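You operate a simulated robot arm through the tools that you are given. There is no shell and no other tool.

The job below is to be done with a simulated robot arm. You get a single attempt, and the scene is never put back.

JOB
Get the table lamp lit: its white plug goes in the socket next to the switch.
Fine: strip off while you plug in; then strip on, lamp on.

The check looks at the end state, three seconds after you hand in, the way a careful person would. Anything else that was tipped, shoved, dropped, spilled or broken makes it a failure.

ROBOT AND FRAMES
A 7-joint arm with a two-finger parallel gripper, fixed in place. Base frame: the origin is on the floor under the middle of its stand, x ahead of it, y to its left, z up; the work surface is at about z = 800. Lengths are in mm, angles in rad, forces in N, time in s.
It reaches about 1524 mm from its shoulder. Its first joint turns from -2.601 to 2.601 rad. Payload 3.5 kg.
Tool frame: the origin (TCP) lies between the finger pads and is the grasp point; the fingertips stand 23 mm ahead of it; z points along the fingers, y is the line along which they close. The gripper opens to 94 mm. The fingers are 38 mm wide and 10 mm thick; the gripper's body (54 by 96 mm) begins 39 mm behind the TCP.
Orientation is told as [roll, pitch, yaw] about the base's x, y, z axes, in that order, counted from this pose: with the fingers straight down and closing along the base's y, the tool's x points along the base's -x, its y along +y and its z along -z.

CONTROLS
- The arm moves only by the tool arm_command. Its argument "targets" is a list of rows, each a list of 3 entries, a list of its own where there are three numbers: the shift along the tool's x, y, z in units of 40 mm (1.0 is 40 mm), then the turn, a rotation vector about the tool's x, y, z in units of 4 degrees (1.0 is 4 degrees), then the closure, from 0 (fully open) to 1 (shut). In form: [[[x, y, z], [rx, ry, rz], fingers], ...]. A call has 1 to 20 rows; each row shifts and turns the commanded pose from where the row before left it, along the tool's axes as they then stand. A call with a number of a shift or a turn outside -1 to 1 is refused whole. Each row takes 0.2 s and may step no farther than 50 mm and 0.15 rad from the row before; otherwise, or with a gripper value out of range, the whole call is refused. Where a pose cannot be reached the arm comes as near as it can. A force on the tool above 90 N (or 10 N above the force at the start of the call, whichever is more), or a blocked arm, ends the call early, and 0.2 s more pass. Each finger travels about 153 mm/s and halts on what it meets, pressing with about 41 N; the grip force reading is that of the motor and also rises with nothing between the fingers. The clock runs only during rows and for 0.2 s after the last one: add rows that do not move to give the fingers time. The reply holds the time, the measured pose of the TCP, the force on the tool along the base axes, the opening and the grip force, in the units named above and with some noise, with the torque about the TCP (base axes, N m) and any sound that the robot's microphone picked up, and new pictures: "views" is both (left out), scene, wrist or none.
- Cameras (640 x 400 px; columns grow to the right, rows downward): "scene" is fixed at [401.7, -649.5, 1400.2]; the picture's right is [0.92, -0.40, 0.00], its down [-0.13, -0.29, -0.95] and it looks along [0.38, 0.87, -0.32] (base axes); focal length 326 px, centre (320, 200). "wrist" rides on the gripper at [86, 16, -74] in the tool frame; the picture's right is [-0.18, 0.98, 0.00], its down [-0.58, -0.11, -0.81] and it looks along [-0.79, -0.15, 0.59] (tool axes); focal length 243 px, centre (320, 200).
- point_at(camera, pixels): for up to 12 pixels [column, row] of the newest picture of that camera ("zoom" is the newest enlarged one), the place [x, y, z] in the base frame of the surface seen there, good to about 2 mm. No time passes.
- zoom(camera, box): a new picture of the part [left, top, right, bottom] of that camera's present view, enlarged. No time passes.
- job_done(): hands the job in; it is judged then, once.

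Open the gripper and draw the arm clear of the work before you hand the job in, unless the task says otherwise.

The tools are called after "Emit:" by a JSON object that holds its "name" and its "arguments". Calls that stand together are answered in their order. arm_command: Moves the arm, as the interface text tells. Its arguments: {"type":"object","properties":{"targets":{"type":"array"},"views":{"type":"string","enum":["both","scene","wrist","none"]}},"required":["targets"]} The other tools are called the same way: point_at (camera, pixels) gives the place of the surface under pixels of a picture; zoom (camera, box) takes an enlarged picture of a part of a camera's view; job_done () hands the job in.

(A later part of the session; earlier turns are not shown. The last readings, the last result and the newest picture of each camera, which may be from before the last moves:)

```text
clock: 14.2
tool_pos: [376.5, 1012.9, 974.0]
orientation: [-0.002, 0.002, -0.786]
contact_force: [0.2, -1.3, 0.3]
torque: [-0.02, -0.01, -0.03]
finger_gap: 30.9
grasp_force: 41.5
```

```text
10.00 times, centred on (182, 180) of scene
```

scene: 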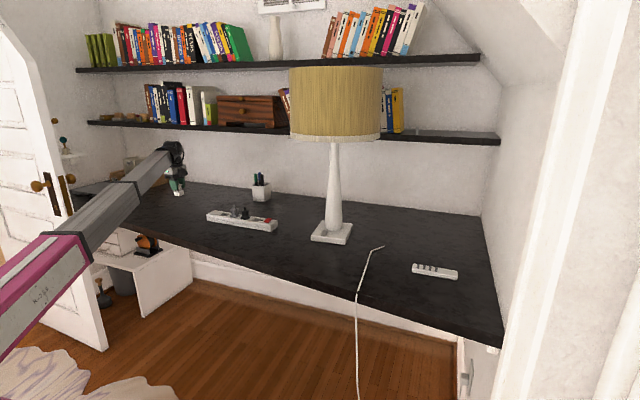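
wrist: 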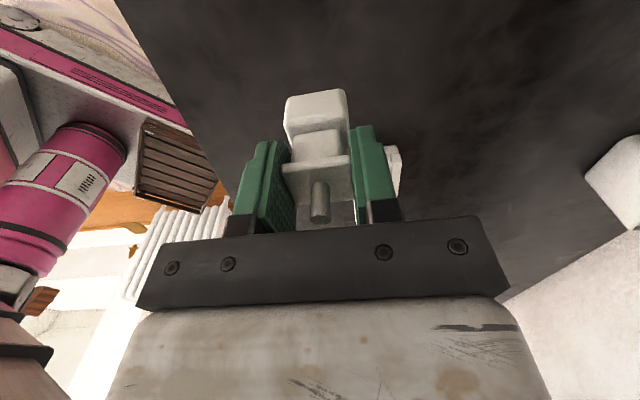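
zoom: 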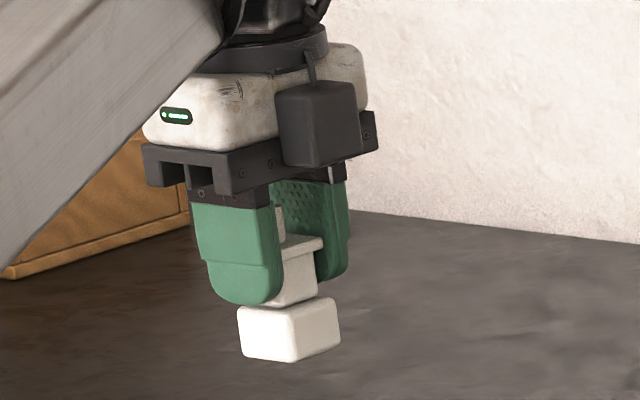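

The plug hangs straight with nothing below its base block. I'll carry it at this height (bottom ≈921, clear of the 890 plug tops) to above the black plug and compare how the seated plugs are oriented.

Emit:
{"name": "arm_command", "arguments": {"targets": [[[-0.4, 0.05, 0], [0, 0, 0], 1], [[-0.8, 0.1, 0], [0, 0, 0], 1], [[-0.95, 0.12, 0], [0, 0, 0], 1], [[-0.95, 0.12, 0], [0, 0, 0], 1], [[-0.95, 0.12, 0], [0, 0, 0], 1], [[-0.95, 0.12, 0], [0, 0, 0], 1], [[-0.95, 0.12, 0], [0, 0, 0], 1], [[-0.95, 0.12, 0], [0, 0, 0], 1], [[-0.8, 0.11, 0], [0, 0, 0], 1], [[-0.6, 0.08, 0], [0, 0, 0], 1], [[-0.3, 0.04, 0], [0, 0, 0], 1], [[0, 0, 0], [0, 0, 0], 1]]}}

Emit:
{"name": "zoom", "arguments": {"camera": "wrist", "box": [220, 0, 420, 125]}}

```text
clock: 16.8
tool_pos: [650.6, 801.2, 972.6]
orientation: [-0.001, 0.0, -0.785]
contact_force: [0.4, -0.2, -0.9]
torque: [-0.01, 0.02, 0.0]
finger_gap: 31.0
grasp_force: 41.4
```

scene: 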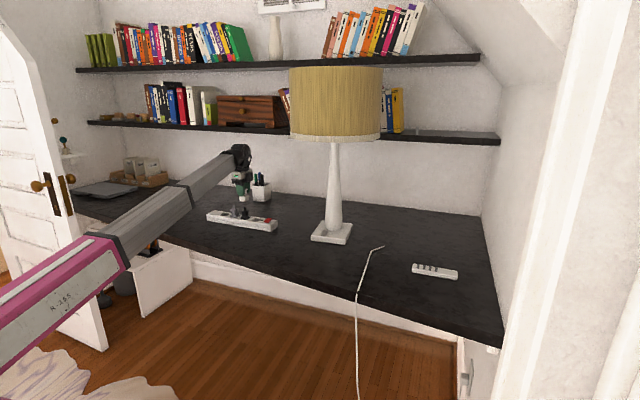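
wrist: 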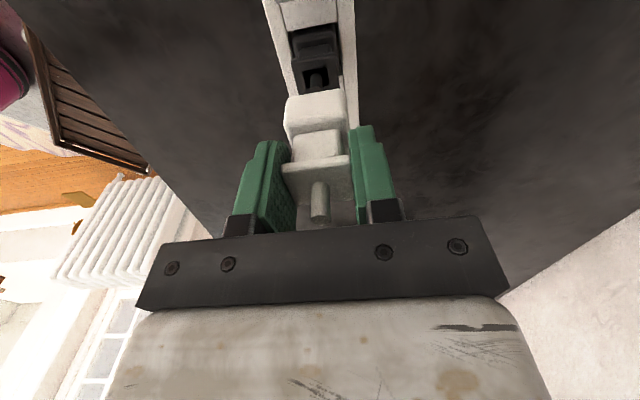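

```text
3.20 times, centred on (320, 62) of wrist
```

zoom: 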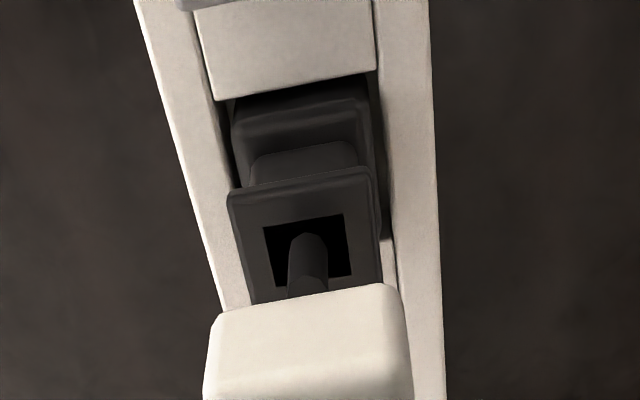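

The black plug has the same top opening proportions as the white one, so white is already in the right orientation for the strip. Now I'll measure the held plug relative to the TCP to get its offset.

Emit:
{"name": "zoom", "arguments": {"camera": "wrist", "box": [260, 80, 380, 230]}}

Emit:
{"name": "point_at", "arguments": {"camera": "wrist", "pixels": [[282, 166], [348, 157], [297, 203], [352, 199], [285, 103], [344, 91], [285, 122], [347, 112], [300, 118], [335, 112], [320, 190], [347, 130]]}}

Emit:
{"name": "zoom", "arguments": {"camera": "scene", "box": [215, 150, 279, 235]}}

```text
2.67 times, centred on (320, 155) of wrist
```

zoom: 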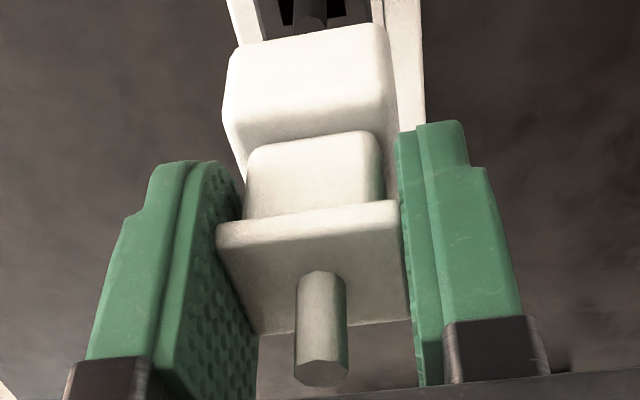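

```text
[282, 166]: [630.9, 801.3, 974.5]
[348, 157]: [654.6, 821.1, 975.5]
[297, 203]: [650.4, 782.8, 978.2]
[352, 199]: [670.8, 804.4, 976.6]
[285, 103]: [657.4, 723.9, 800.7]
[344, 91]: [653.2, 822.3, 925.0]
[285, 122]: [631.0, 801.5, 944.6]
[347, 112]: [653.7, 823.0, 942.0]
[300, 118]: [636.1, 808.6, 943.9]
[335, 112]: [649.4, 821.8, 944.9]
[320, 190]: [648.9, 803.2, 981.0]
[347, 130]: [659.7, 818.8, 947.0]
```

```text
4.71 times, centred on (247, 192) of scene
```

zoom: 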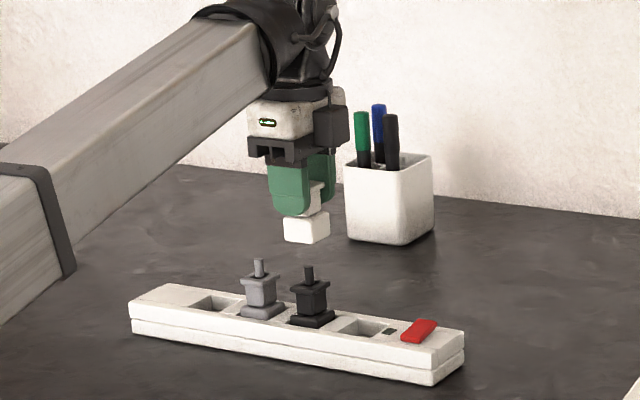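

The plug centre reads (651.7,802.4), within 2 mm of the TCP, and its bottom is at z≈921. I'll move one socket over (about 61.6 mm along the strip) to sit above the free socket, then re-check alignment.

Emit:
{"name": "arm_command", "arguments": {"targets": [[[-0.5, -0.02, 0], [0, 0, 0], 1], [[-0.6, -0.02, 0], [0, 0, 0], 1], [[-0.44, -0.02, 0], [0, 0, 0], 1], [[0, 0, 0.5], [0, 0, 0], 1], [[0, 0, 0.5], [0, 0, 0], 1], [[0, 0, 0], [0, 0, 0], 1]]}}

Emit:
{"name": "zoom", "arguments": {"camera": "wrist", "box": [220, 20, 420, 145]}}

Emit:
{"name": "zoom", "arguments": {"camera": "scene", "box": [225, 180, 289, 235]}}

```text
clock: 18.2
tool_pos: [692.0, 755.6, 933.6]
orientation: [-0.001, 0.002, -0.785]
contact_force: [-0.6, 1.0, -0.1]
torque: [-0.02, 0.01, 0.04]
finger_gap: 30.9
grasp_force: 41.1
```

scene: 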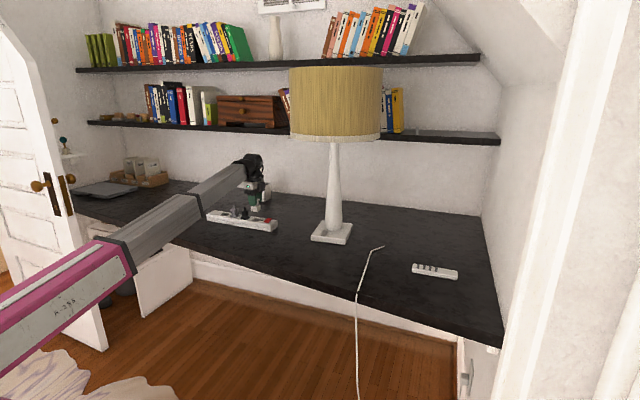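
wrist: 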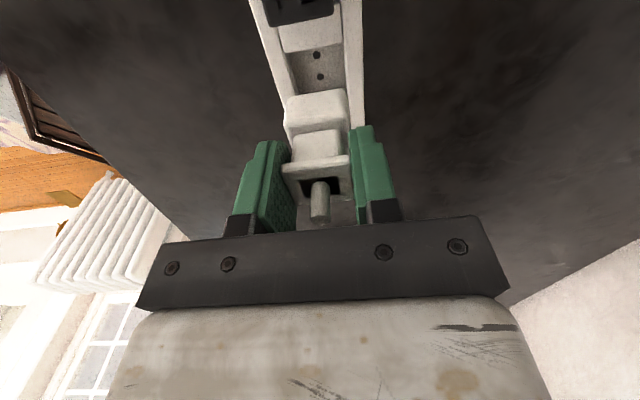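

```text
3.20 times, centred on (320, 82) of wrist
```

zoom: 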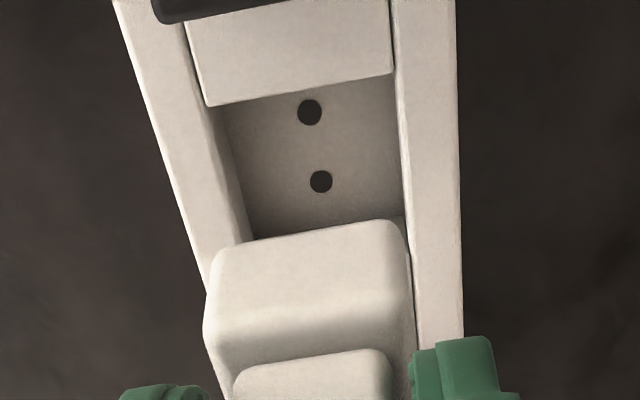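

```text
7.27 times, centred on (257, 208) of scene
```

zoom: 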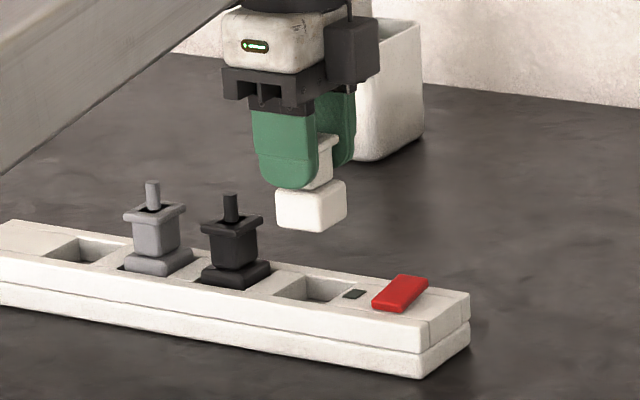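

The plug is above the free socket with its bottom at about 881. I'll re-measure the recess rim, the holes and the block corners from this view to trim the alignment.

Emit:
{"name": "point_at", "arguments": {"camera": "zoom", "pixels": [[277, 296], [315, 280], [345, 290], [310, 300]]}}

Emit:
{"name": "zoom", "arguments": {"camera": "wrist", "box": [240, 20, 400, 120]}}

Emit:
{"name": "point_at", "arguments": {"camera": "zoom", "pixels": [[168, 132], [398, 90], [300, 138], [316, 226], [178, 310], [408, 275], [176, 385], [420, 345], [200, 320], [380, 285], [205, 230], [425, 230]]}}

Emit:
{"name": "point_at", "arguments": {"camera": "wrist", "pixels": [[282, 166], [348, 157], [297, 203], [352, 199]]}}

```text
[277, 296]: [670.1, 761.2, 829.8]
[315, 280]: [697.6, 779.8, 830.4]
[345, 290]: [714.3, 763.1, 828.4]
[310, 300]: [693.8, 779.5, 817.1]
```

```text
4.00 times, centred on (320, 70) of wrist
```

zoom: 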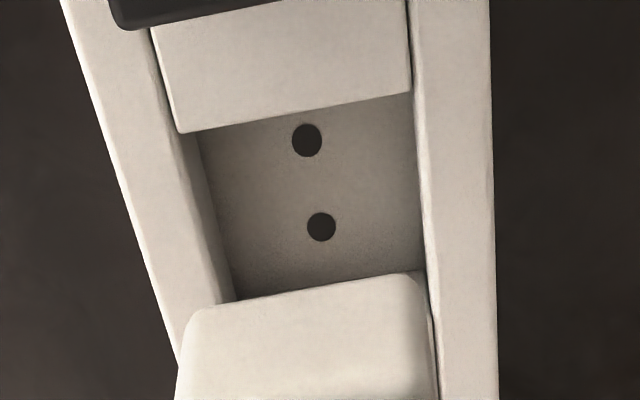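

```text
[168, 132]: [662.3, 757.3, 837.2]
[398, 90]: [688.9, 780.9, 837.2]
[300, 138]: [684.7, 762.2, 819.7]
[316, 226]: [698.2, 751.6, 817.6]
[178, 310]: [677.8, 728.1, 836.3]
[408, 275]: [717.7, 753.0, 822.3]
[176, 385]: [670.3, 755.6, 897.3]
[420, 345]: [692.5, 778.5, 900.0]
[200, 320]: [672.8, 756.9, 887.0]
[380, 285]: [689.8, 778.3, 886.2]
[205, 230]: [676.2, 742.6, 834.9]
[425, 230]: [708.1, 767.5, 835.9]
```

```text
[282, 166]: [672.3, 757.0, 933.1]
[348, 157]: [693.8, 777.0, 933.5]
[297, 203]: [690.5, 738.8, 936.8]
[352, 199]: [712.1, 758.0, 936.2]
```

The flange centre is at (692.2,757.7) against the socket centre (693,756.5), so I'll trim about -1.4 mm along the tool's x. Then I'll lower until the block bottom is just above the rim (TCP ≈ 892) and check again.

Emit:
{"name": "arm_command", "arguments": {"targets": [[[-0.035, -0.007, 0.2], [0, 0, 0], 1], [[0, 0, 0.3], [0, 0, 0], 1], [[0, 0, 0.3], [0, 0, 0], 1], [[0, 0, 0.22], [0, 0, 0], 1], [[0, 0, 0], [0, 0, 0], 1]]}}

Emit:
{"name": "zoom", "arguments": {"camera": "wrist", "box": [240, 40, 400, 140]}}

Emit:
{"name": "zoom", "arguments": {"camera": "scene", "box": [235, 190, 285, 235]}}

```text
clock: 19.4
tool_pos: [692.4, 755.7, 893.5]
orientation: [-0.001, -0.001, -0.785]
contact_force: [1.0, 0.5, -0.5]
torque: [0.0, 0.01, 0.01]
finger_gap: 31.1
grasp_force: 41.0
```

scene: 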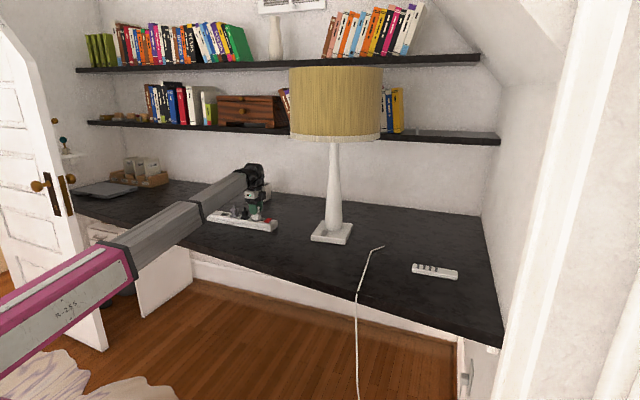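
wrist: 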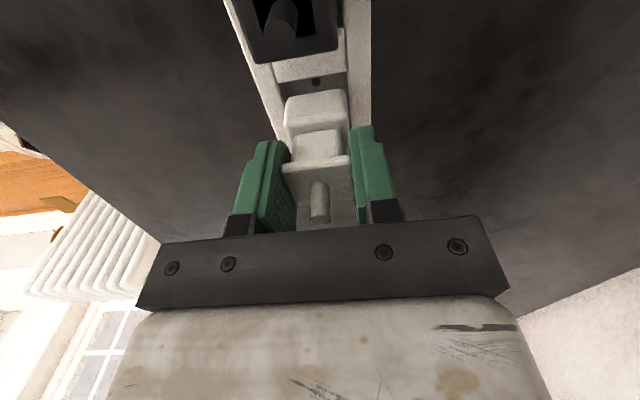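

```text
4.00 times, centred on (320, 90) of wrist
```

zoom: 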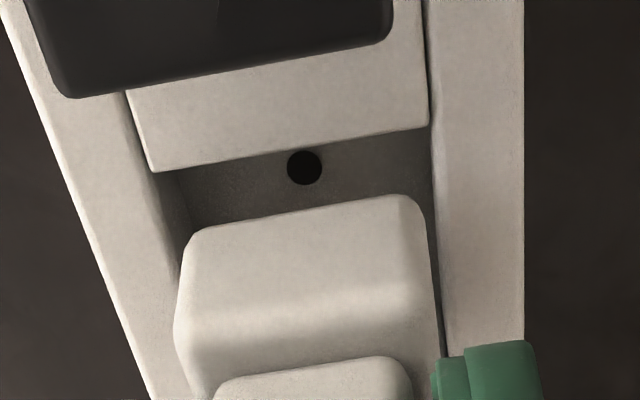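

```text
8.89 times, centred on (260, 212) of scene
```

zoom: 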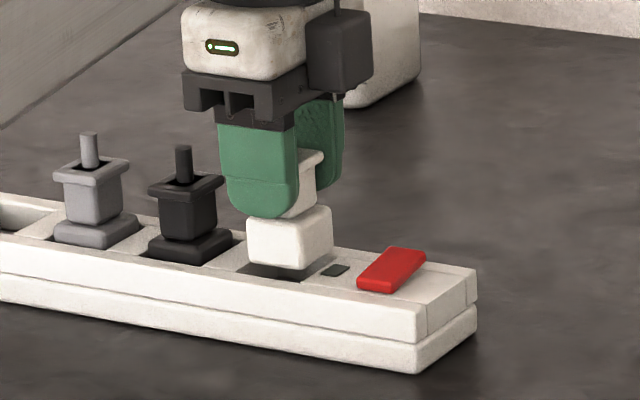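

The block bottom is about 4 mm above the rim and the socket outline lies around it. I'll measure the block's lower corners against the recess corners here.

Emit:
{"name": "zoom", "arguments": {"camera": "wrist", "box": [260, 60, 372, 130]}}

Emit:
{"name": "point_at", "arguments": {"camera": "zoom", "pixels": [[158, 228], [185, 200], [320, 165], [455, 160], [475, 185], [142, 310], [490, 280], [110, 130], [490, 68], [150, 120], [500, 230], [320, 125]]}}

```text
5.71 times, centred on (316, 95) of wrist
```

zoom: 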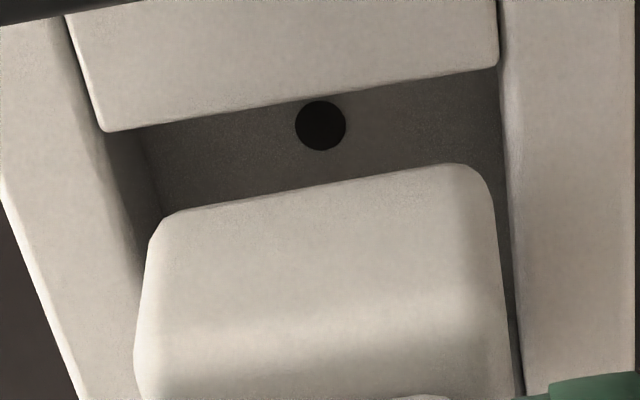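

```text
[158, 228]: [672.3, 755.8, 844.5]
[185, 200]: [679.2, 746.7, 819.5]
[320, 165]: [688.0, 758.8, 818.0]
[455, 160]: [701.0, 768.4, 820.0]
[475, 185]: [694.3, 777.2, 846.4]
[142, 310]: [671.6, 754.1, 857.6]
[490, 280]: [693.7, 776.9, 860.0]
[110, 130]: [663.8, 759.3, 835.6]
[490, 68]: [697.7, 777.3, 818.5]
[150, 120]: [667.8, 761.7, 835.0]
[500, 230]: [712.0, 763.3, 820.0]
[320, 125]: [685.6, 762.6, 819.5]
```

Across the strip the block spans 1009.8–1040.5 inside a recess of 1006.4–1043.4, so it is centred to within 0.3 mm, and it is centred along the strip too. I'll lower it into the socket slowly, stopping just above the floor.

Emit:
{"name": "arm_command", "arguments": {"targets": [[[0, 0, 0.1], [0, 0, 0], 1], [[0, 0, 0.1], [0, 0, 0], 1], [[0, 0, 0.1], [0, 0, 0], 1], [[0, 0, 0.1], [0, 0, 0], 1], [[0, 0, 0.08], [0, 0, 0], 1], [[0, 0, 0], [0, 0, 0], 1]]}}

Emit:
{"name": "zoom", "arguments": {"camera": "scene", "box": [235, 190, 285, 235]}}

Emit:
{"name": "zoom", "arguments": {"camera": "wrist", "box": [240, 40, 400, 140]}}

```text
clock: 20.8
tool_pos: [692.3, 755.4, 871.6]
orientation: [0.001, -0.002, -0.785]
contact_force: [-0.4, -0.4, -3.5]
torque: [0.03, -0.04, -0.04]
finger_gap: 30.8
grasp_force: 40.3
```

scene: 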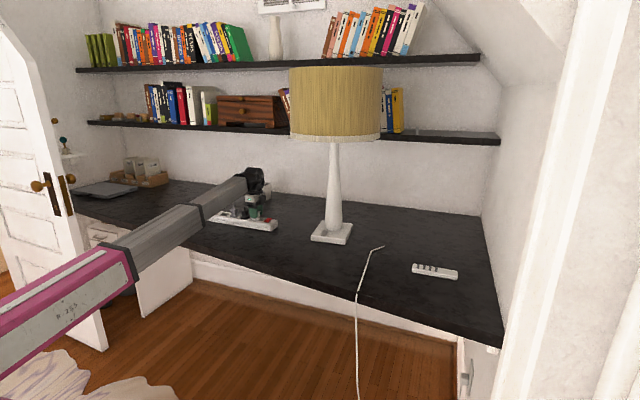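
wrist: 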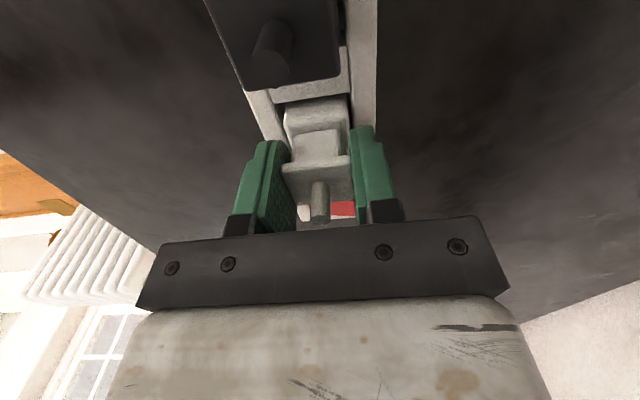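

```text
8.89 times, centred on (260, 212) of scene
```

zoom: 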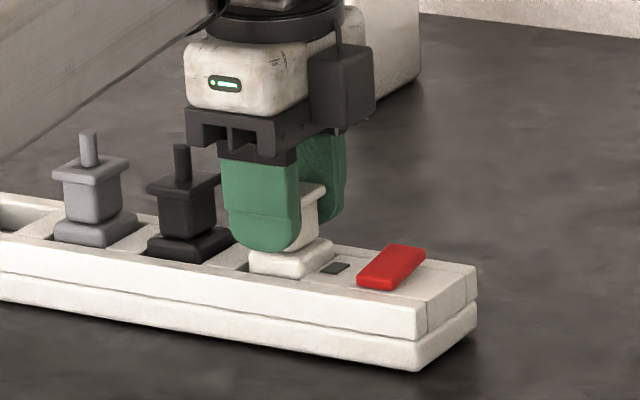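

```text
4.00 times, centred on (320, 90) of wrist
```

zoom: 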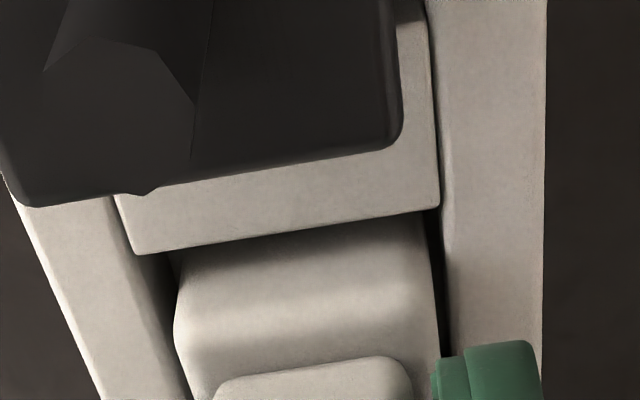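

The block is inside the recess at TCP 871.6, about the expected seated height. I'll press down 1–2 mm more to confirm it rests on the floor.

Emit:
{"name": "arm_command", "arguments": {"targets": [[[0, 0, 0.03], [0, 0, 0], 1], [[0, 0, 0.03], [0, 0, 0], 1], [[0, 0, 0], [0, 0, 0], 1]], "views": "wrist"}}

Emit:
{"name": "zoom", "arguments": {"camera": "scene", "box": [205, 190, 285, 240]}}

```text
clock: 21.6
tool_pos: [692.3, 754.8, 871.7]
orientation: [-0.001, 0.0, -0.785]
contact_force: [0.1, 0.3, -1.7]
torque: [-0.01, -0.01, 0.0]
finger_gap: 30.9
grasp_force: 40.5
```

wrist: 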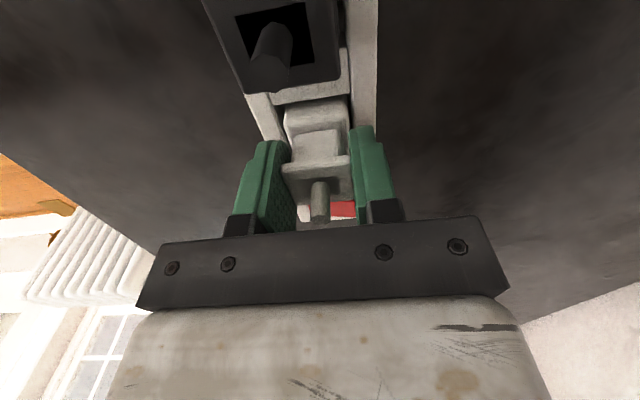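

```text
8.00 times, centred on (245, 215) of scene
```

zoom: 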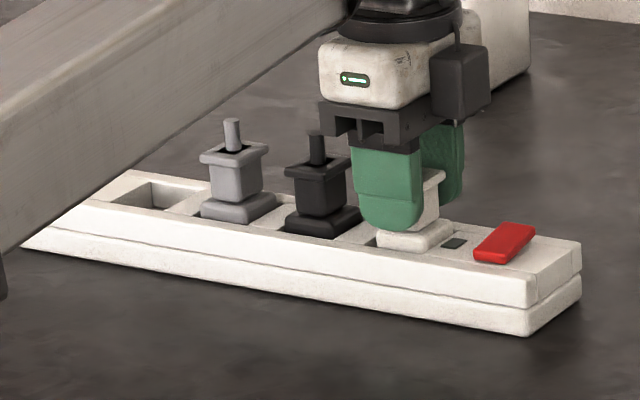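

The height now agrees with the command (871.7) and there's still no contact force. I'll go down in 1 mm steps until the floor pushes back.

Emit:
{"name": "arm_command", "arguments": {"targets": [[[0, 0, 0.025], [0, 0, 0], 1], [[0, 0, 0.025], [0, 0, 0], 1], [[0, 0, 0], [0, 0, 0], 1]], "views": "wrist"}}

Emit:
{"name": "zoom", "arguments": {"camera": "scene", "box": [235, 195, 285, 230]}}

Emit:
{"name": "point_at", "arguments": {"camera": "zoom", "pixels": [[320, 238], [340, 262], [362, 250], [245, 225], [355, 165], [345, 262], [290, 265], [175, 205], [130, 220], [155, 150], [200, 190], [330, 275]]}}

```text
clock: 22.4
tool_pos: [692.9, 754.2, 871.5]
orientation: [0.002, 0.001, -0.784]
contact_force: [2.7, 1.2, 24.2]
torque: [0.06, -0.09, 0.05]
finger_gap: 31.1
grasp_force: 41.1
```

wrist: 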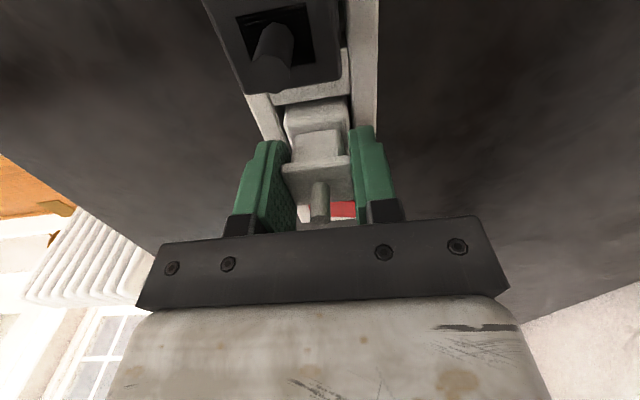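

```text
11.43 times, centred on (260, 212) of scene
```

zoom: 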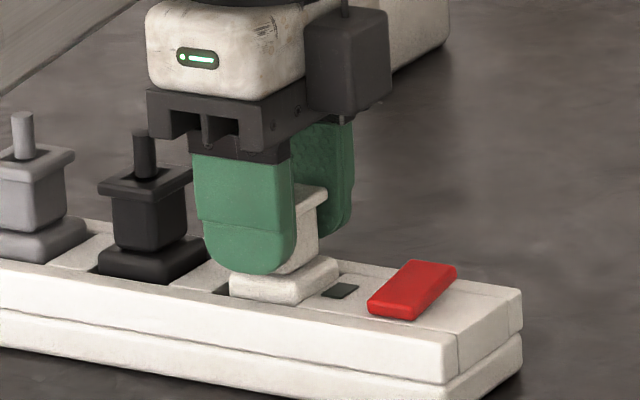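

```text
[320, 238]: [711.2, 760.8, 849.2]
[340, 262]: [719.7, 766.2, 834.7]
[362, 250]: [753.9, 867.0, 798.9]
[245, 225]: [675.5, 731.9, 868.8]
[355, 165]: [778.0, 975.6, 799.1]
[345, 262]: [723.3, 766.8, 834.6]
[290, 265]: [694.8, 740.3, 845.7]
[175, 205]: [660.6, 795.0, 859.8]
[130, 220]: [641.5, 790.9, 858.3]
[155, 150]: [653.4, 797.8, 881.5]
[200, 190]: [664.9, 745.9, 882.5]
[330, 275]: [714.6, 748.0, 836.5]
```

The contact force rose to 24 N with no further descent, so the plug is seated on the socket floor. I'll ease off, open the fingers and check that the plug stays put.

Emit:
{"name": "arm_command", "arguments": {"targets": [[[0, 0, -0.04], [0, 0, 0], 1], [[0, 0, 0], [0, 0, 0], 0.6], [[0, 0, 0], [0, 0, 0], 0.45], [[0, 0, 0], [0, 0, 0], 0.35], [[0, 0, 0], [0, 0, 0], 0.35]]}}

Emit:
{"name": "zoom", "arguments": {"camera": "scene", "box": [235, 195, 285, 230]}}

Emit:
{"name": "zoom", "arguments": {"camera": "wrist", "box": [200, 80, 440, 230]}}

```text
clock: 23.6
tool_pos: [693.3, 755.8, 871.2]
orientation: [0.0, 0.001, -0.786]
contact_force: [0.0, -0.5, 0.2]
torque: [0.01, -0.01, 0.01]
finger_gap: 61.3
grasp_force: 0.0
```

scene: 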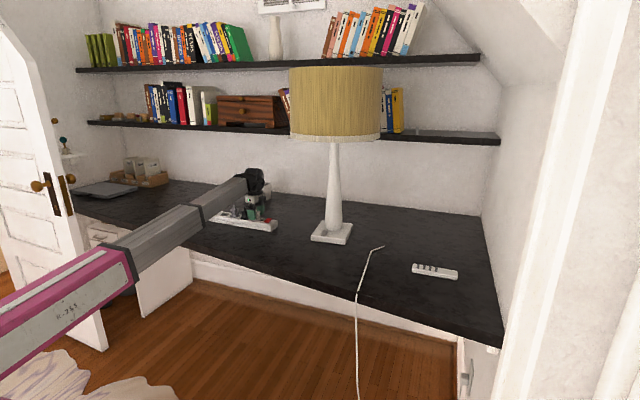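
wrist: 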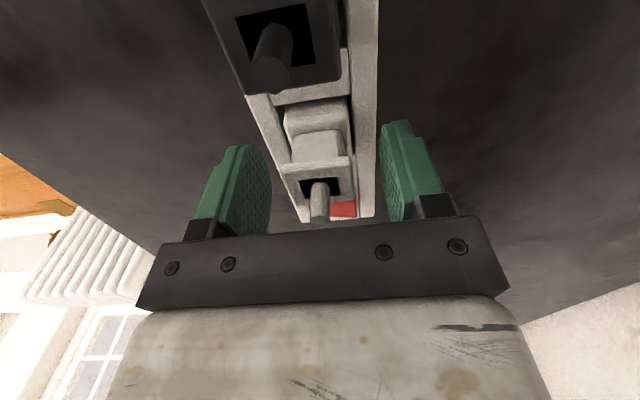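

```text
11.43 times, centred on (260, 212) of scene
```

zoom: 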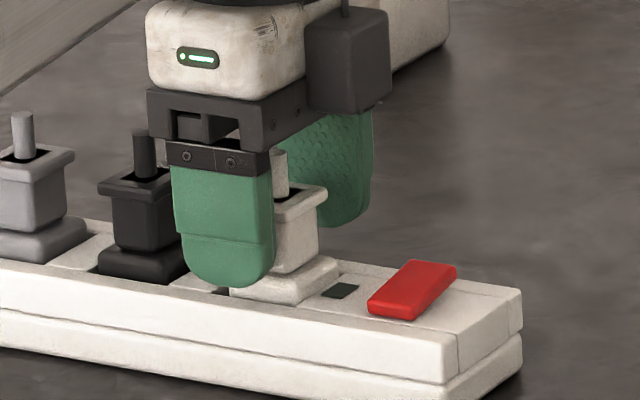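

```text
2.67 times, centred on (320, 155) of wrist
```

zoom: 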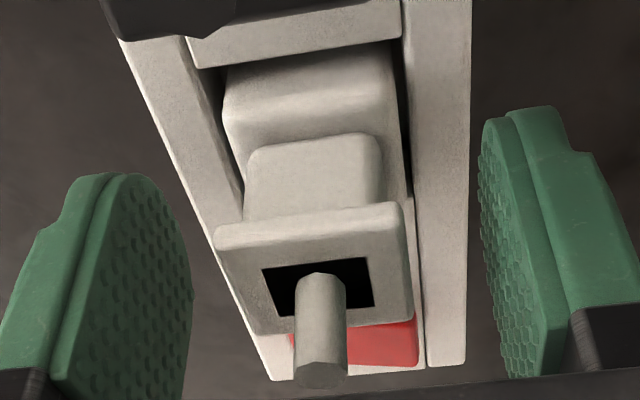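

The plug stands seated in the socket with the fingers clear of it. I'll rise straight up, close the fingers, and move over the far, now raised, side of the red rocker.

Emit:
{"name": "arm_command", "arguments": {"targets": [[[0, 0, -0.3], [0, 0, 0], 0.35], [[0, 0, -0.6], [0, 0, 0], 0.35], [[0, 0, -0.8], [0, 0, 0], 0.35], [[0, 0, -0.8], [0, 0, 0], 0.6], [[-0.5, 0.14, 0], [0, 0, 0], 1], [[-0.6, 0.17, 0], [0, 0, 0], 1], [[-0.43, 0.12, 0], [0, 0, 0], 1], [[0, 0, 0], [0, 0, 0], 1]]}}

Emit:
{"name": "zoom", "arguments": {"camera": "wrist", "box": [220, 0, 420, 125]}}

Emit:
{"name": "zoom", "arguments": {"camera": "scene", "box": [205, 190, 285, 240]}}

```text
clock: 25.4
tool_pos: [748.7, 724.6, 971.1]
orientation: [0.0, -0.002, -0.785]
contact_force: [-0.4, 0.5, -0.6]
torque: [0.03, 0.0, -0.01]
finger_gap: 0.0
grasp_force: 41.2
```

scene: 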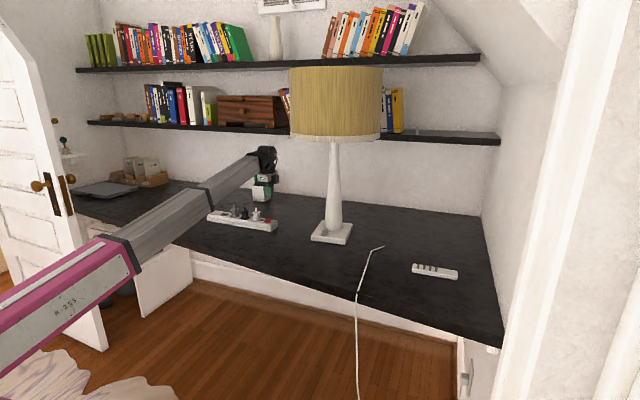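
wrist: 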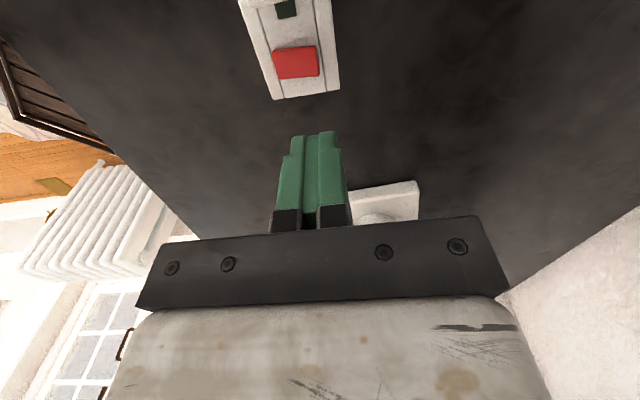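

```text
3.20 times, centred on (320, 62) of wrist
```

zoom: 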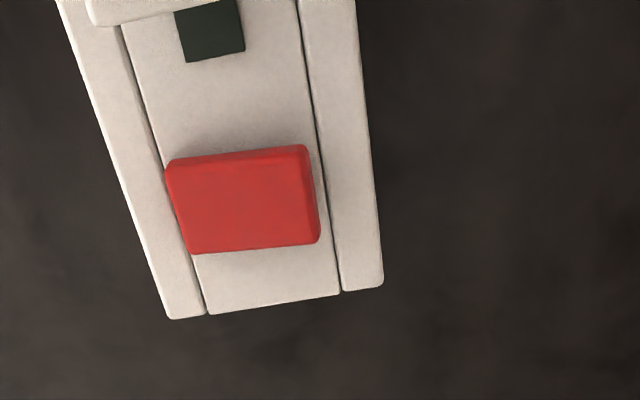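

```text
8.00 times, centred on (245, 215) of scene
```

zoom: 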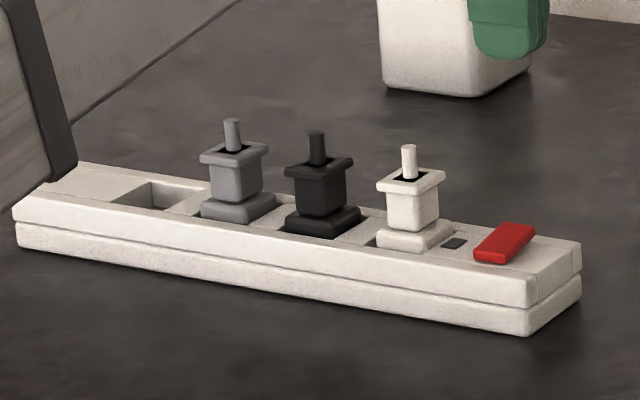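

The white plug stands level with its neighbours. The rocker now shows its far side raised, at wrist (317,60), so I'll confirm heights before pressing it.

Emit:
{"name": "point_at", "arguments": {"camera": "wrist", "pixels": [[313, 50], [316, 72], [276, 55], [282, 76], [300, 62], [310, 62], [283, 66]]}}

Emit:
{"name": "zoom", "arguments": {"camera": "scene", "box": [235, 195, 285, 230]}}

Emit:
{"name": "point_at", "arguments": {"camera": "zoom", "pixels": [[190, 190], [228, 204], [284, 178], [234, 165], [236, 135], [262, 285], [318, 262], [198, 275], [135, 170], [148, 230], [102, 190], [145, 118]]}}

```text
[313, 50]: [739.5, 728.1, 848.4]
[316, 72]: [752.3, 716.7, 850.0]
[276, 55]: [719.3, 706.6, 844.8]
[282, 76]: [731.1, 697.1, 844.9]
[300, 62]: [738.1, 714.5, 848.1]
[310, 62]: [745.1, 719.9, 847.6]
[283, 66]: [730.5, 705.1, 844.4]
```

```text
11.43 times, centred on (260, 212) of scene
```

zoom: 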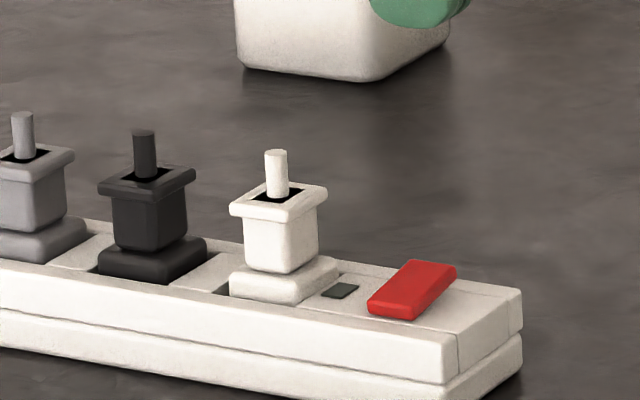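

```text
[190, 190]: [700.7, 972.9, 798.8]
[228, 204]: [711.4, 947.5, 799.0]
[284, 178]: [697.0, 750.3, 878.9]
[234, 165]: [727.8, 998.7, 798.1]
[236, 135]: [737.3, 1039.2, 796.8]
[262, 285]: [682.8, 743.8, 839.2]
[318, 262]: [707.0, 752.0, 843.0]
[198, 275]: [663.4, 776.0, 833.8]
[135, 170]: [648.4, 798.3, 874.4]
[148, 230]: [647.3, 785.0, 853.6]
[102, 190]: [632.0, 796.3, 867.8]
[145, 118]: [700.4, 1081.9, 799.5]
```

The gap on the left of the white block looks wider than the one beside the black block. I'll zoom in closer to compare how each sits in its recess.

Emit:
{"name": "zoom", "arguments": {"camera": "scene", "box": [238, 208, 268, 226]}}

Emit:
{"name": "point_at", "arguments": {"camera": "zoom", "pixels": [[40, 150], [250, 240], [300, 245], [320, 270], [450, 290], [580, 215], [310, 130], [430, 165], [560, 110], [420, 60]]}}

```text
16.00 times, centred on (253, 217) of scene
```

zoom: 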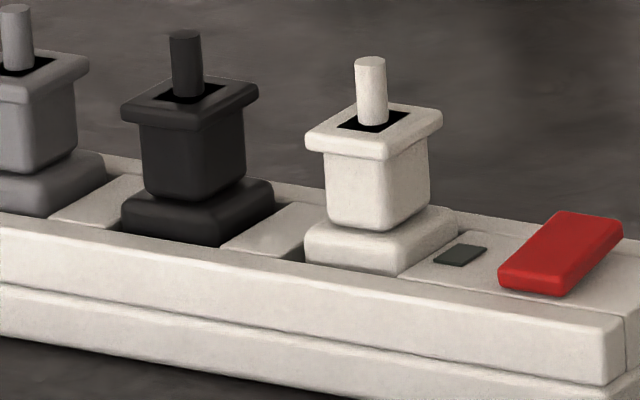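

```text
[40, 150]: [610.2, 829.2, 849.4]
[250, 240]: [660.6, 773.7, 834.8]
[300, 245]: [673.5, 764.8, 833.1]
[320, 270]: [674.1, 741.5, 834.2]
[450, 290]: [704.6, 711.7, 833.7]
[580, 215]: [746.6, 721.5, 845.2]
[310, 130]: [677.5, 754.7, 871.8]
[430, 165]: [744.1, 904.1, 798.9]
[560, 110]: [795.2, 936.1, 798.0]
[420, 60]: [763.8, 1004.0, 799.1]
```

The white block may sit a couple of mm toward the switch. I'll back up to above the black plug with the fingers wide open and compare both plugs from overhead before going on.

Emit:
{"name": "arm_command", "arguments": {"targets": [[[0.77, -0.09, 0], [0, 0, 0], 0.5], [[0.77, -0.09, 0], [0, 0, 0], 0], [[0.77, -0.09, 0], [0, 0, 0], 0], [[0.77, -0.1, 0], [0, 0, 0], 0], [[0, 0, 0], [0, 0, 0], 0]]}}

Emit:
{"name": "zoom", "arguments": {"camera": "wrist", "box": [240, 40, 400, 200]}}

Emit:
{"name": "zoom", "arguments": {"camera": "scene", "box": [238, 208, 268, 226]}}

```text
clock: 26.6
tool_pos: [651.1, 800.3, 971.9]
orientation: [0.0, -0.001, -0.787]
contact_force: [0.4, -0.7, -0.5]
torque: [-0.01, 0.02, 0.01]
finger_gap: 94.1
grasp_force: 0.1
```

scene: 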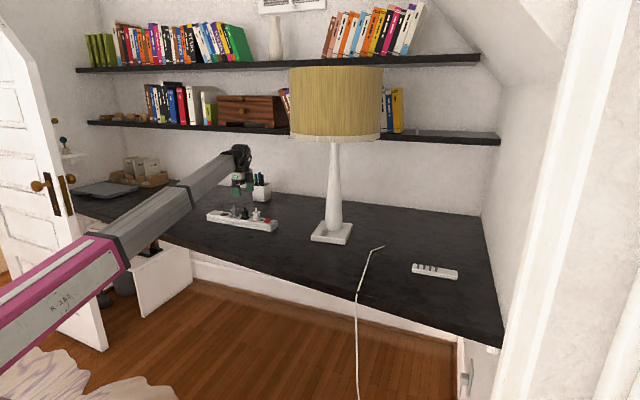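
wrist: 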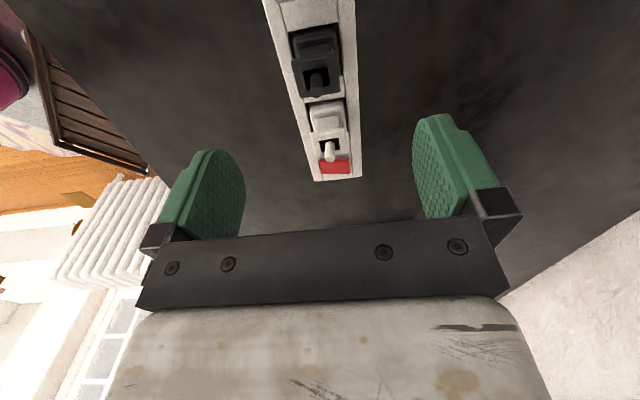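

```text
2.50 times, centred on (320, 120) of wrist
```

zoom: 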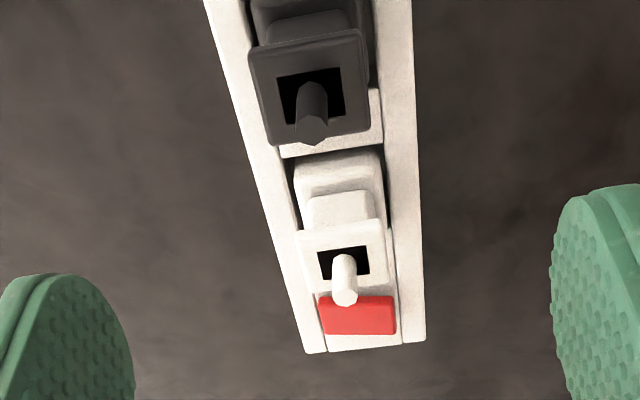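

```text
16.00 times, centred on (253, 217) of scene
```

zoom: 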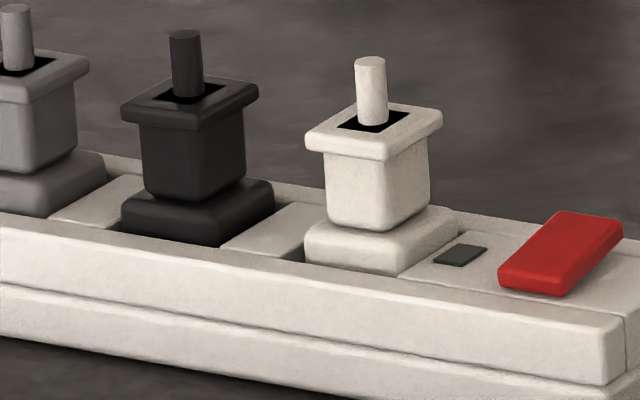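

I'll compare the cord pegs of the grey, black and white plugs at matching spots in this zoom to find any offset from equal pitch.

Emit:
{"name": "point_at", "arguments": {"camera": "zoom", "pixels": [[17, 38], [187, 65], [371, 90], [17, 20], [187, 48], [371, 74], [365, 70], [378, 100], [180, 45], [194, 75]]}}

Emit:
{"name": "zoom", "arguments": {"camera": "wrist", "box": [280, 10, 376, 70]}}

Emit:
{"name": "zoom", "arguments": {"camera": "wrist", "box": [280, 85, 376, 185]}}

```text
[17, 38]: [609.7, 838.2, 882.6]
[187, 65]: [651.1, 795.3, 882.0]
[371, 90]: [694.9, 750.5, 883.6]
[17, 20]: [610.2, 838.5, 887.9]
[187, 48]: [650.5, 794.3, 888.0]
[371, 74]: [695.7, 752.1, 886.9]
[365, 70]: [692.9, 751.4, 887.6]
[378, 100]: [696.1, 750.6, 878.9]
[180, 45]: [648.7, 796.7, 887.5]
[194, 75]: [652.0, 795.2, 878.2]
```

```text
6.67 times, centred on (328, 40) of wrist
```

zoom: 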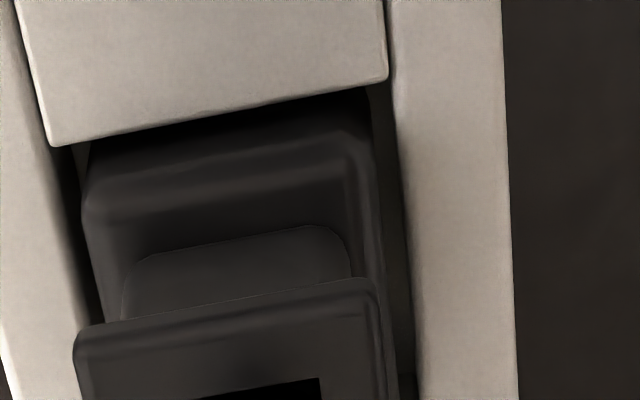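

```text
4.00 times, centred on (328, 135) of wrist
```

zoom: 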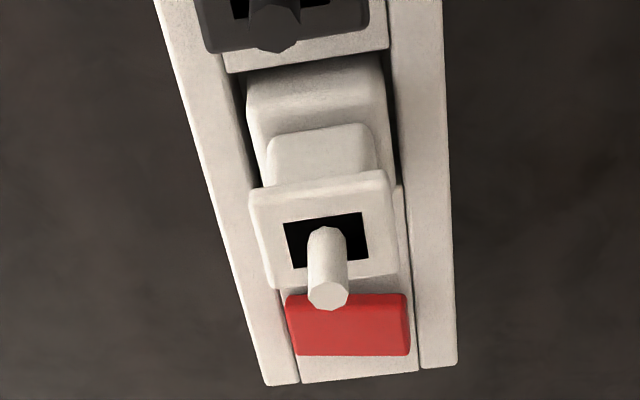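

The peg spacing is 59.7 mm from grey to black and 62.2 mm from black to white, so white sits roughly 2–3 mm toward the switch from the socket centre. I'll verify with the flange edges from overhead.

Emit:
{"name": "point_at", "arguments": {"camera": "zoom", "pixels": [[254, 196], [382, 176], [274, 287], [394, 273], [318, 186], [262, 100], [375, 85], [320, 95], [236, 71], [380, 50], [290, 222], [364, 214]]}}

Emit:
{"name": "zoom", "arguments": {"camera": "wrist", "box": [272, 20, 368, 110]}}

Emit:
{"name": "point_at", "arguments": {"camera": "zoom", "pixels": [[190, 190], [320, 166], [210, 280], [330, 270], [250, 180], [198, 120], [312, 100], [250, 115], [176, 90], [326, 55], [235, 210], [300, 200]]}}

```text
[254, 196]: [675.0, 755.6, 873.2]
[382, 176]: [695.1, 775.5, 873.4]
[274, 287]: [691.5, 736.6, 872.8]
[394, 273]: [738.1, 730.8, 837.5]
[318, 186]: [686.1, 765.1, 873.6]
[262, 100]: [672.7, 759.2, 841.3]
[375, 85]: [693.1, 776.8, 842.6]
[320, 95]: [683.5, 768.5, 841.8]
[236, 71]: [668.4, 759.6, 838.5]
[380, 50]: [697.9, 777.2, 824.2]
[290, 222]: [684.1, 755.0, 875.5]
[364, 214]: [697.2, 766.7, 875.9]
```

```text
4.44 times, centred on (320, 65) of wrist
```

zoom: 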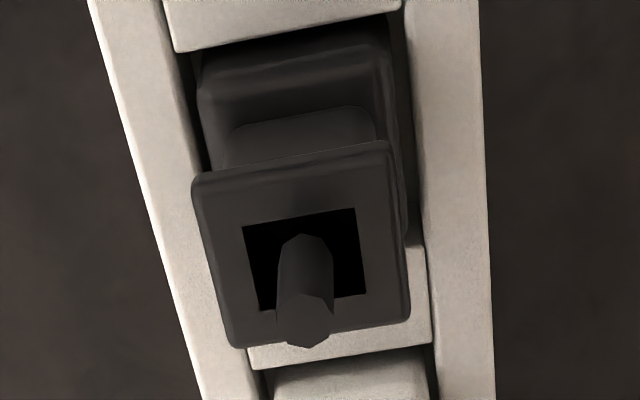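

```text
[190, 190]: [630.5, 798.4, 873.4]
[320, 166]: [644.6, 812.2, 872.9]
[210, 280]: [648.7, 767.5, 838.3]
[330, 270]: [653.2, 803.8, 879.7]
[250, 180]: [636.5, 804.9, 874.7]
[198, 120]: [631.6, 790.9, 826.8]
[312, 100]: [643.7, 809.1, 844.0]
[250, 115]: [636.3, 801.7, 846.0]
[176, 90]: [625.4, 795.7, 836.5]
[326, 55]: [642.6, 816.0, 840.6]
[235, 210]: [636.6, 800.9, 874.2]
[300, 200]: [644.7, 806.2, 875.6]
```

The flange-edge method gives 61.9 mm between black and white, but each plug's offset in its own recess isn't settled. I'll measure the recess rims in this zoom as well.

Emit:
{"name": "point_at", "arguments": {"camera": "zoom", "pixels": [[182, 45], [392, 6], [290, 22], [422, 258], [418, 245], [258, 364], [425, 342], [340, 352], [415, 250], [330, 350], [280, 360], [390, 345]]}}

```text
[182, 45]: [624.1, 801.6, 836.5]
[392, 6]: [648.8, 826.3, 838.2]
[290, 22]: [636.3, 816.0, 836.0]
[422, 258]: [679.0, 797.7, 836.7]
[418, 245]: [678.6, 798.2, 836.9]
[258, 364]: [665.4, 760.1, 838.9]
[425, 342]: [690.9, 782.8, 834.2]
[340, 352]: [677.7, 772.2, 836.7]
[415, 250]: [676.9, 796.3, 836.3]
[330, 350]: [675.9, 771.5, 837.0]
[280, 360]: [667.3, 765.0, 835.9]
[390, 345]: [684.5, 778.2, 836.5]
```

White is about 2 mm closer to the switch than black's equivalent seat, with recess centres at t≈105.0 and 45.05. The strip is still off, so I'll go back down, regrip the flange, and re-centre it by about 2 mm.

Emit:
{"name": "arm_command", "arguments": {"targets": [[[-0.5, -0.01, 0], [0, 0, 0], 0.2], [[-0.6, -0.02, 0], [0, 0, 0], 0.35], [[-0.43, -0.01, 0], [0, 0, 0], 0.35], [[0, 0, 0.7], [0, 0, 0], 0.35], [[0, 0, 0.8], [0, 0, 0], 0.35], [[0, 0, 0.6], [0, 0, 0], 0.35], [[0, 0, 0.38], [0, 0, 0], 0.35], [[0, 0, 0], [0, 0, 0], 0.35]]}}

Emit:
{"name": "zoom", "arguments": {"camera": "wrist", "box": [200, 80, 440, 230]}}

Emit:
{"name": "zoom", "arguments": {"camera": "scene", "box": [235, 195, 285, 230]}}

```text
clock: 28.4
tool_pos: [693.9, 756.4, 872.6]
orientation: [-0.001, -0.001, -0.785]
contact_force: [-0.1, 0.3, -0.6]
torque: [0.0, 0.02, 0.02]
finger_gap: 61.3
grasp_force: 0.0
```

scene: 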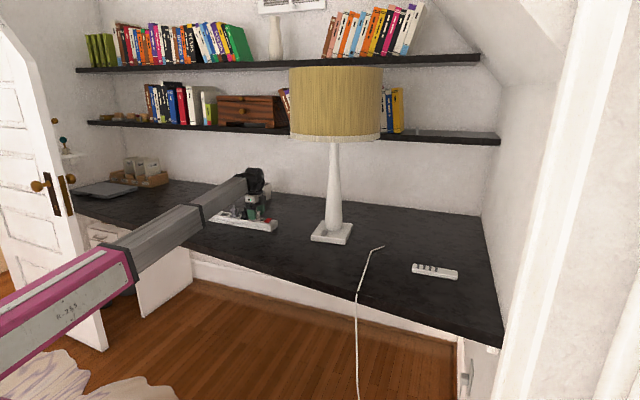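
wrist: 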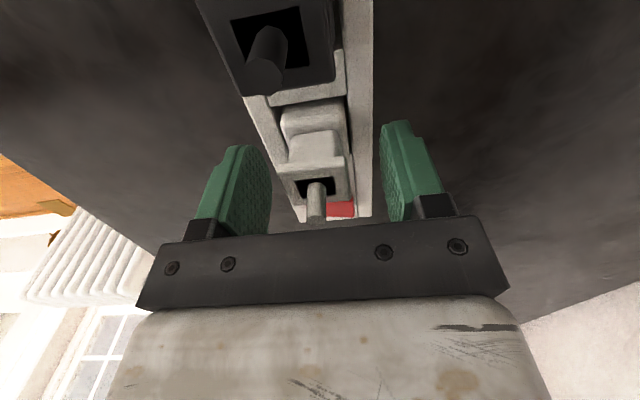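

```text
2.67 times, centred on (320, 155) of wrist
```

zoom: 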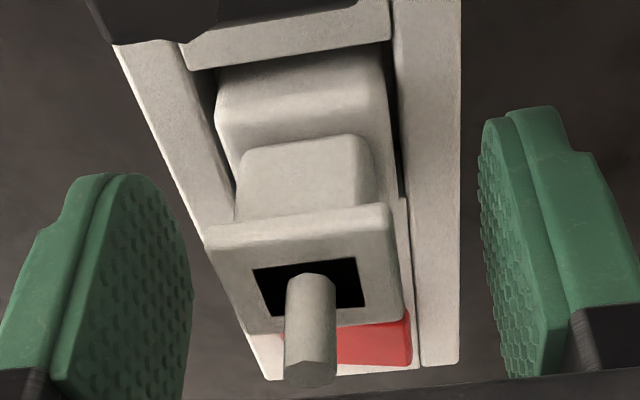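

```text
11.43 times, centred on (260, 212) of scene
```

zoom: 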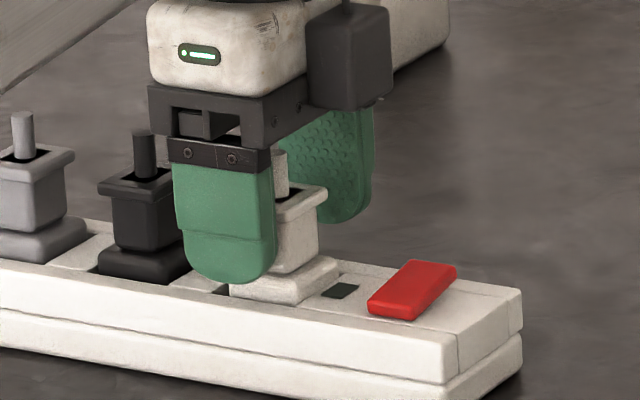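

The plug sits about 1.5 mm toward the left pad compared with before. I'll shift y by -1.5 mm to centre it, then close gently.

Emit:
{"name": "arm_command", "arguments": {"targets": [[[0, -0.037, 0], [0, 0, 0], 0.35], [[0, 0, 0], [0, 0, 0], 0.5], [[0, 0, 0], [0, 0, 0], 0.62], [[0, 0, 0], [0, 0, 0], 0.68], [[0, 0, 0], [0, 0, 0], 0.8], [[0, 0, 0], [0, 0, 0], 1], [[0, 0, 0], [0, 0, 0], 1]], "views": "wrist"}}

Emit:
{"name": "zoom", "arguments": {"camera": "scene", "box": [235, 195, 285, 230]}}

```text
clock: 30.0
tool_pos: [692.5, 755.7, 873.2]
orientation: [0.001, 0.001, -0.785]
contact_force: [-1.0, 0.9, 0.0]
torque: [-0.03, 0.01, -0.01]
finger_gap: 30.7
grasp_force: 40.4
```

wrist: 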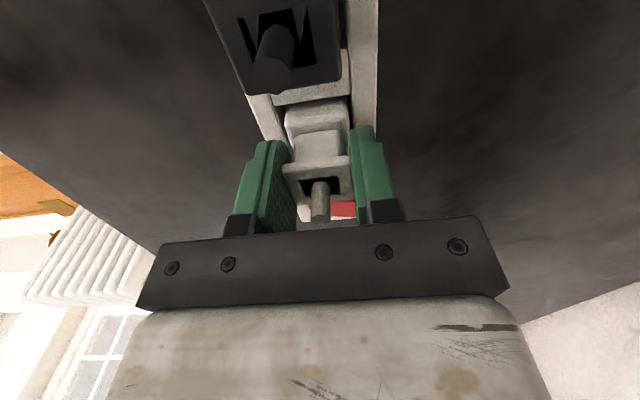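

```text
11.43 times, centred on (260, 212) of scene
```

zoom: 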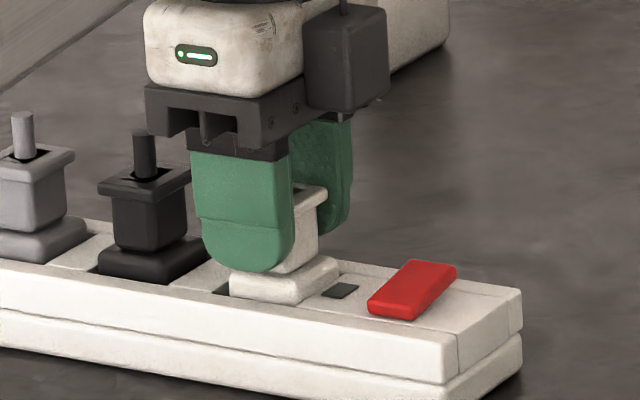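

The flange is gripped again at a 30.7 mm gap. I'll raise it 3 mm, shift +2.2 mm along the tool's x (away from the switch), and look.

Emit:
{"name": "arm_command", "arguments": {"targets": [[[0, 0, -0.075], [0, 0, 0], 1], [[0.055, 0, 0], [0, 0, 0], 1], [[0, 0, 0], [0, 0, 0], 1], [[0, 0, 0.06], [0, 0, 0], 1], [[0, 0, 0], [0, 0, 0], 1]], "views": "wrist"}}

Emit:
{"name": "zoom", "arguments": {"camera": "scene", "box": [238, 208, 268, 226]}}

```text
clock: 31.2
tool_pos: [691.4, 757.4, 872.9]
orientation: [0.002, 0.001, -0.785]
contact_force: [0.4, 0.4, -0.3]
torque: [0.03, -0.04, 0.03]
finger_gap: 30.6
grasp_force: 41.6
```

wrist: 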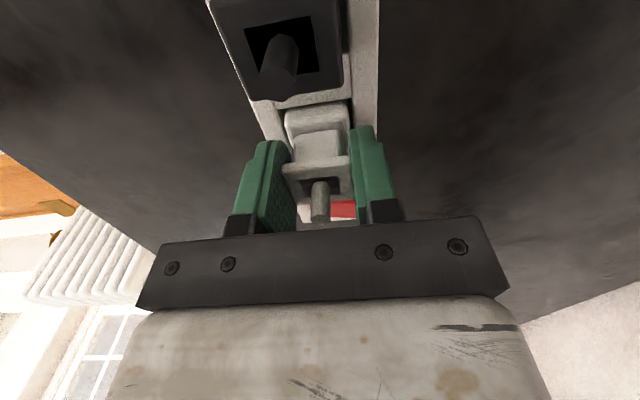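

```text
16.00 times, centred on (253, 217) of scene
```

zoom: 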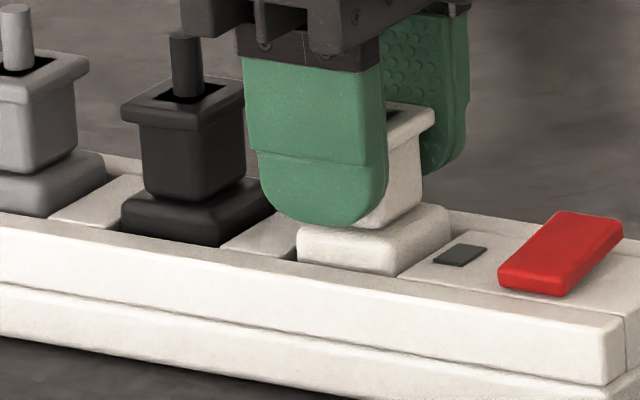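

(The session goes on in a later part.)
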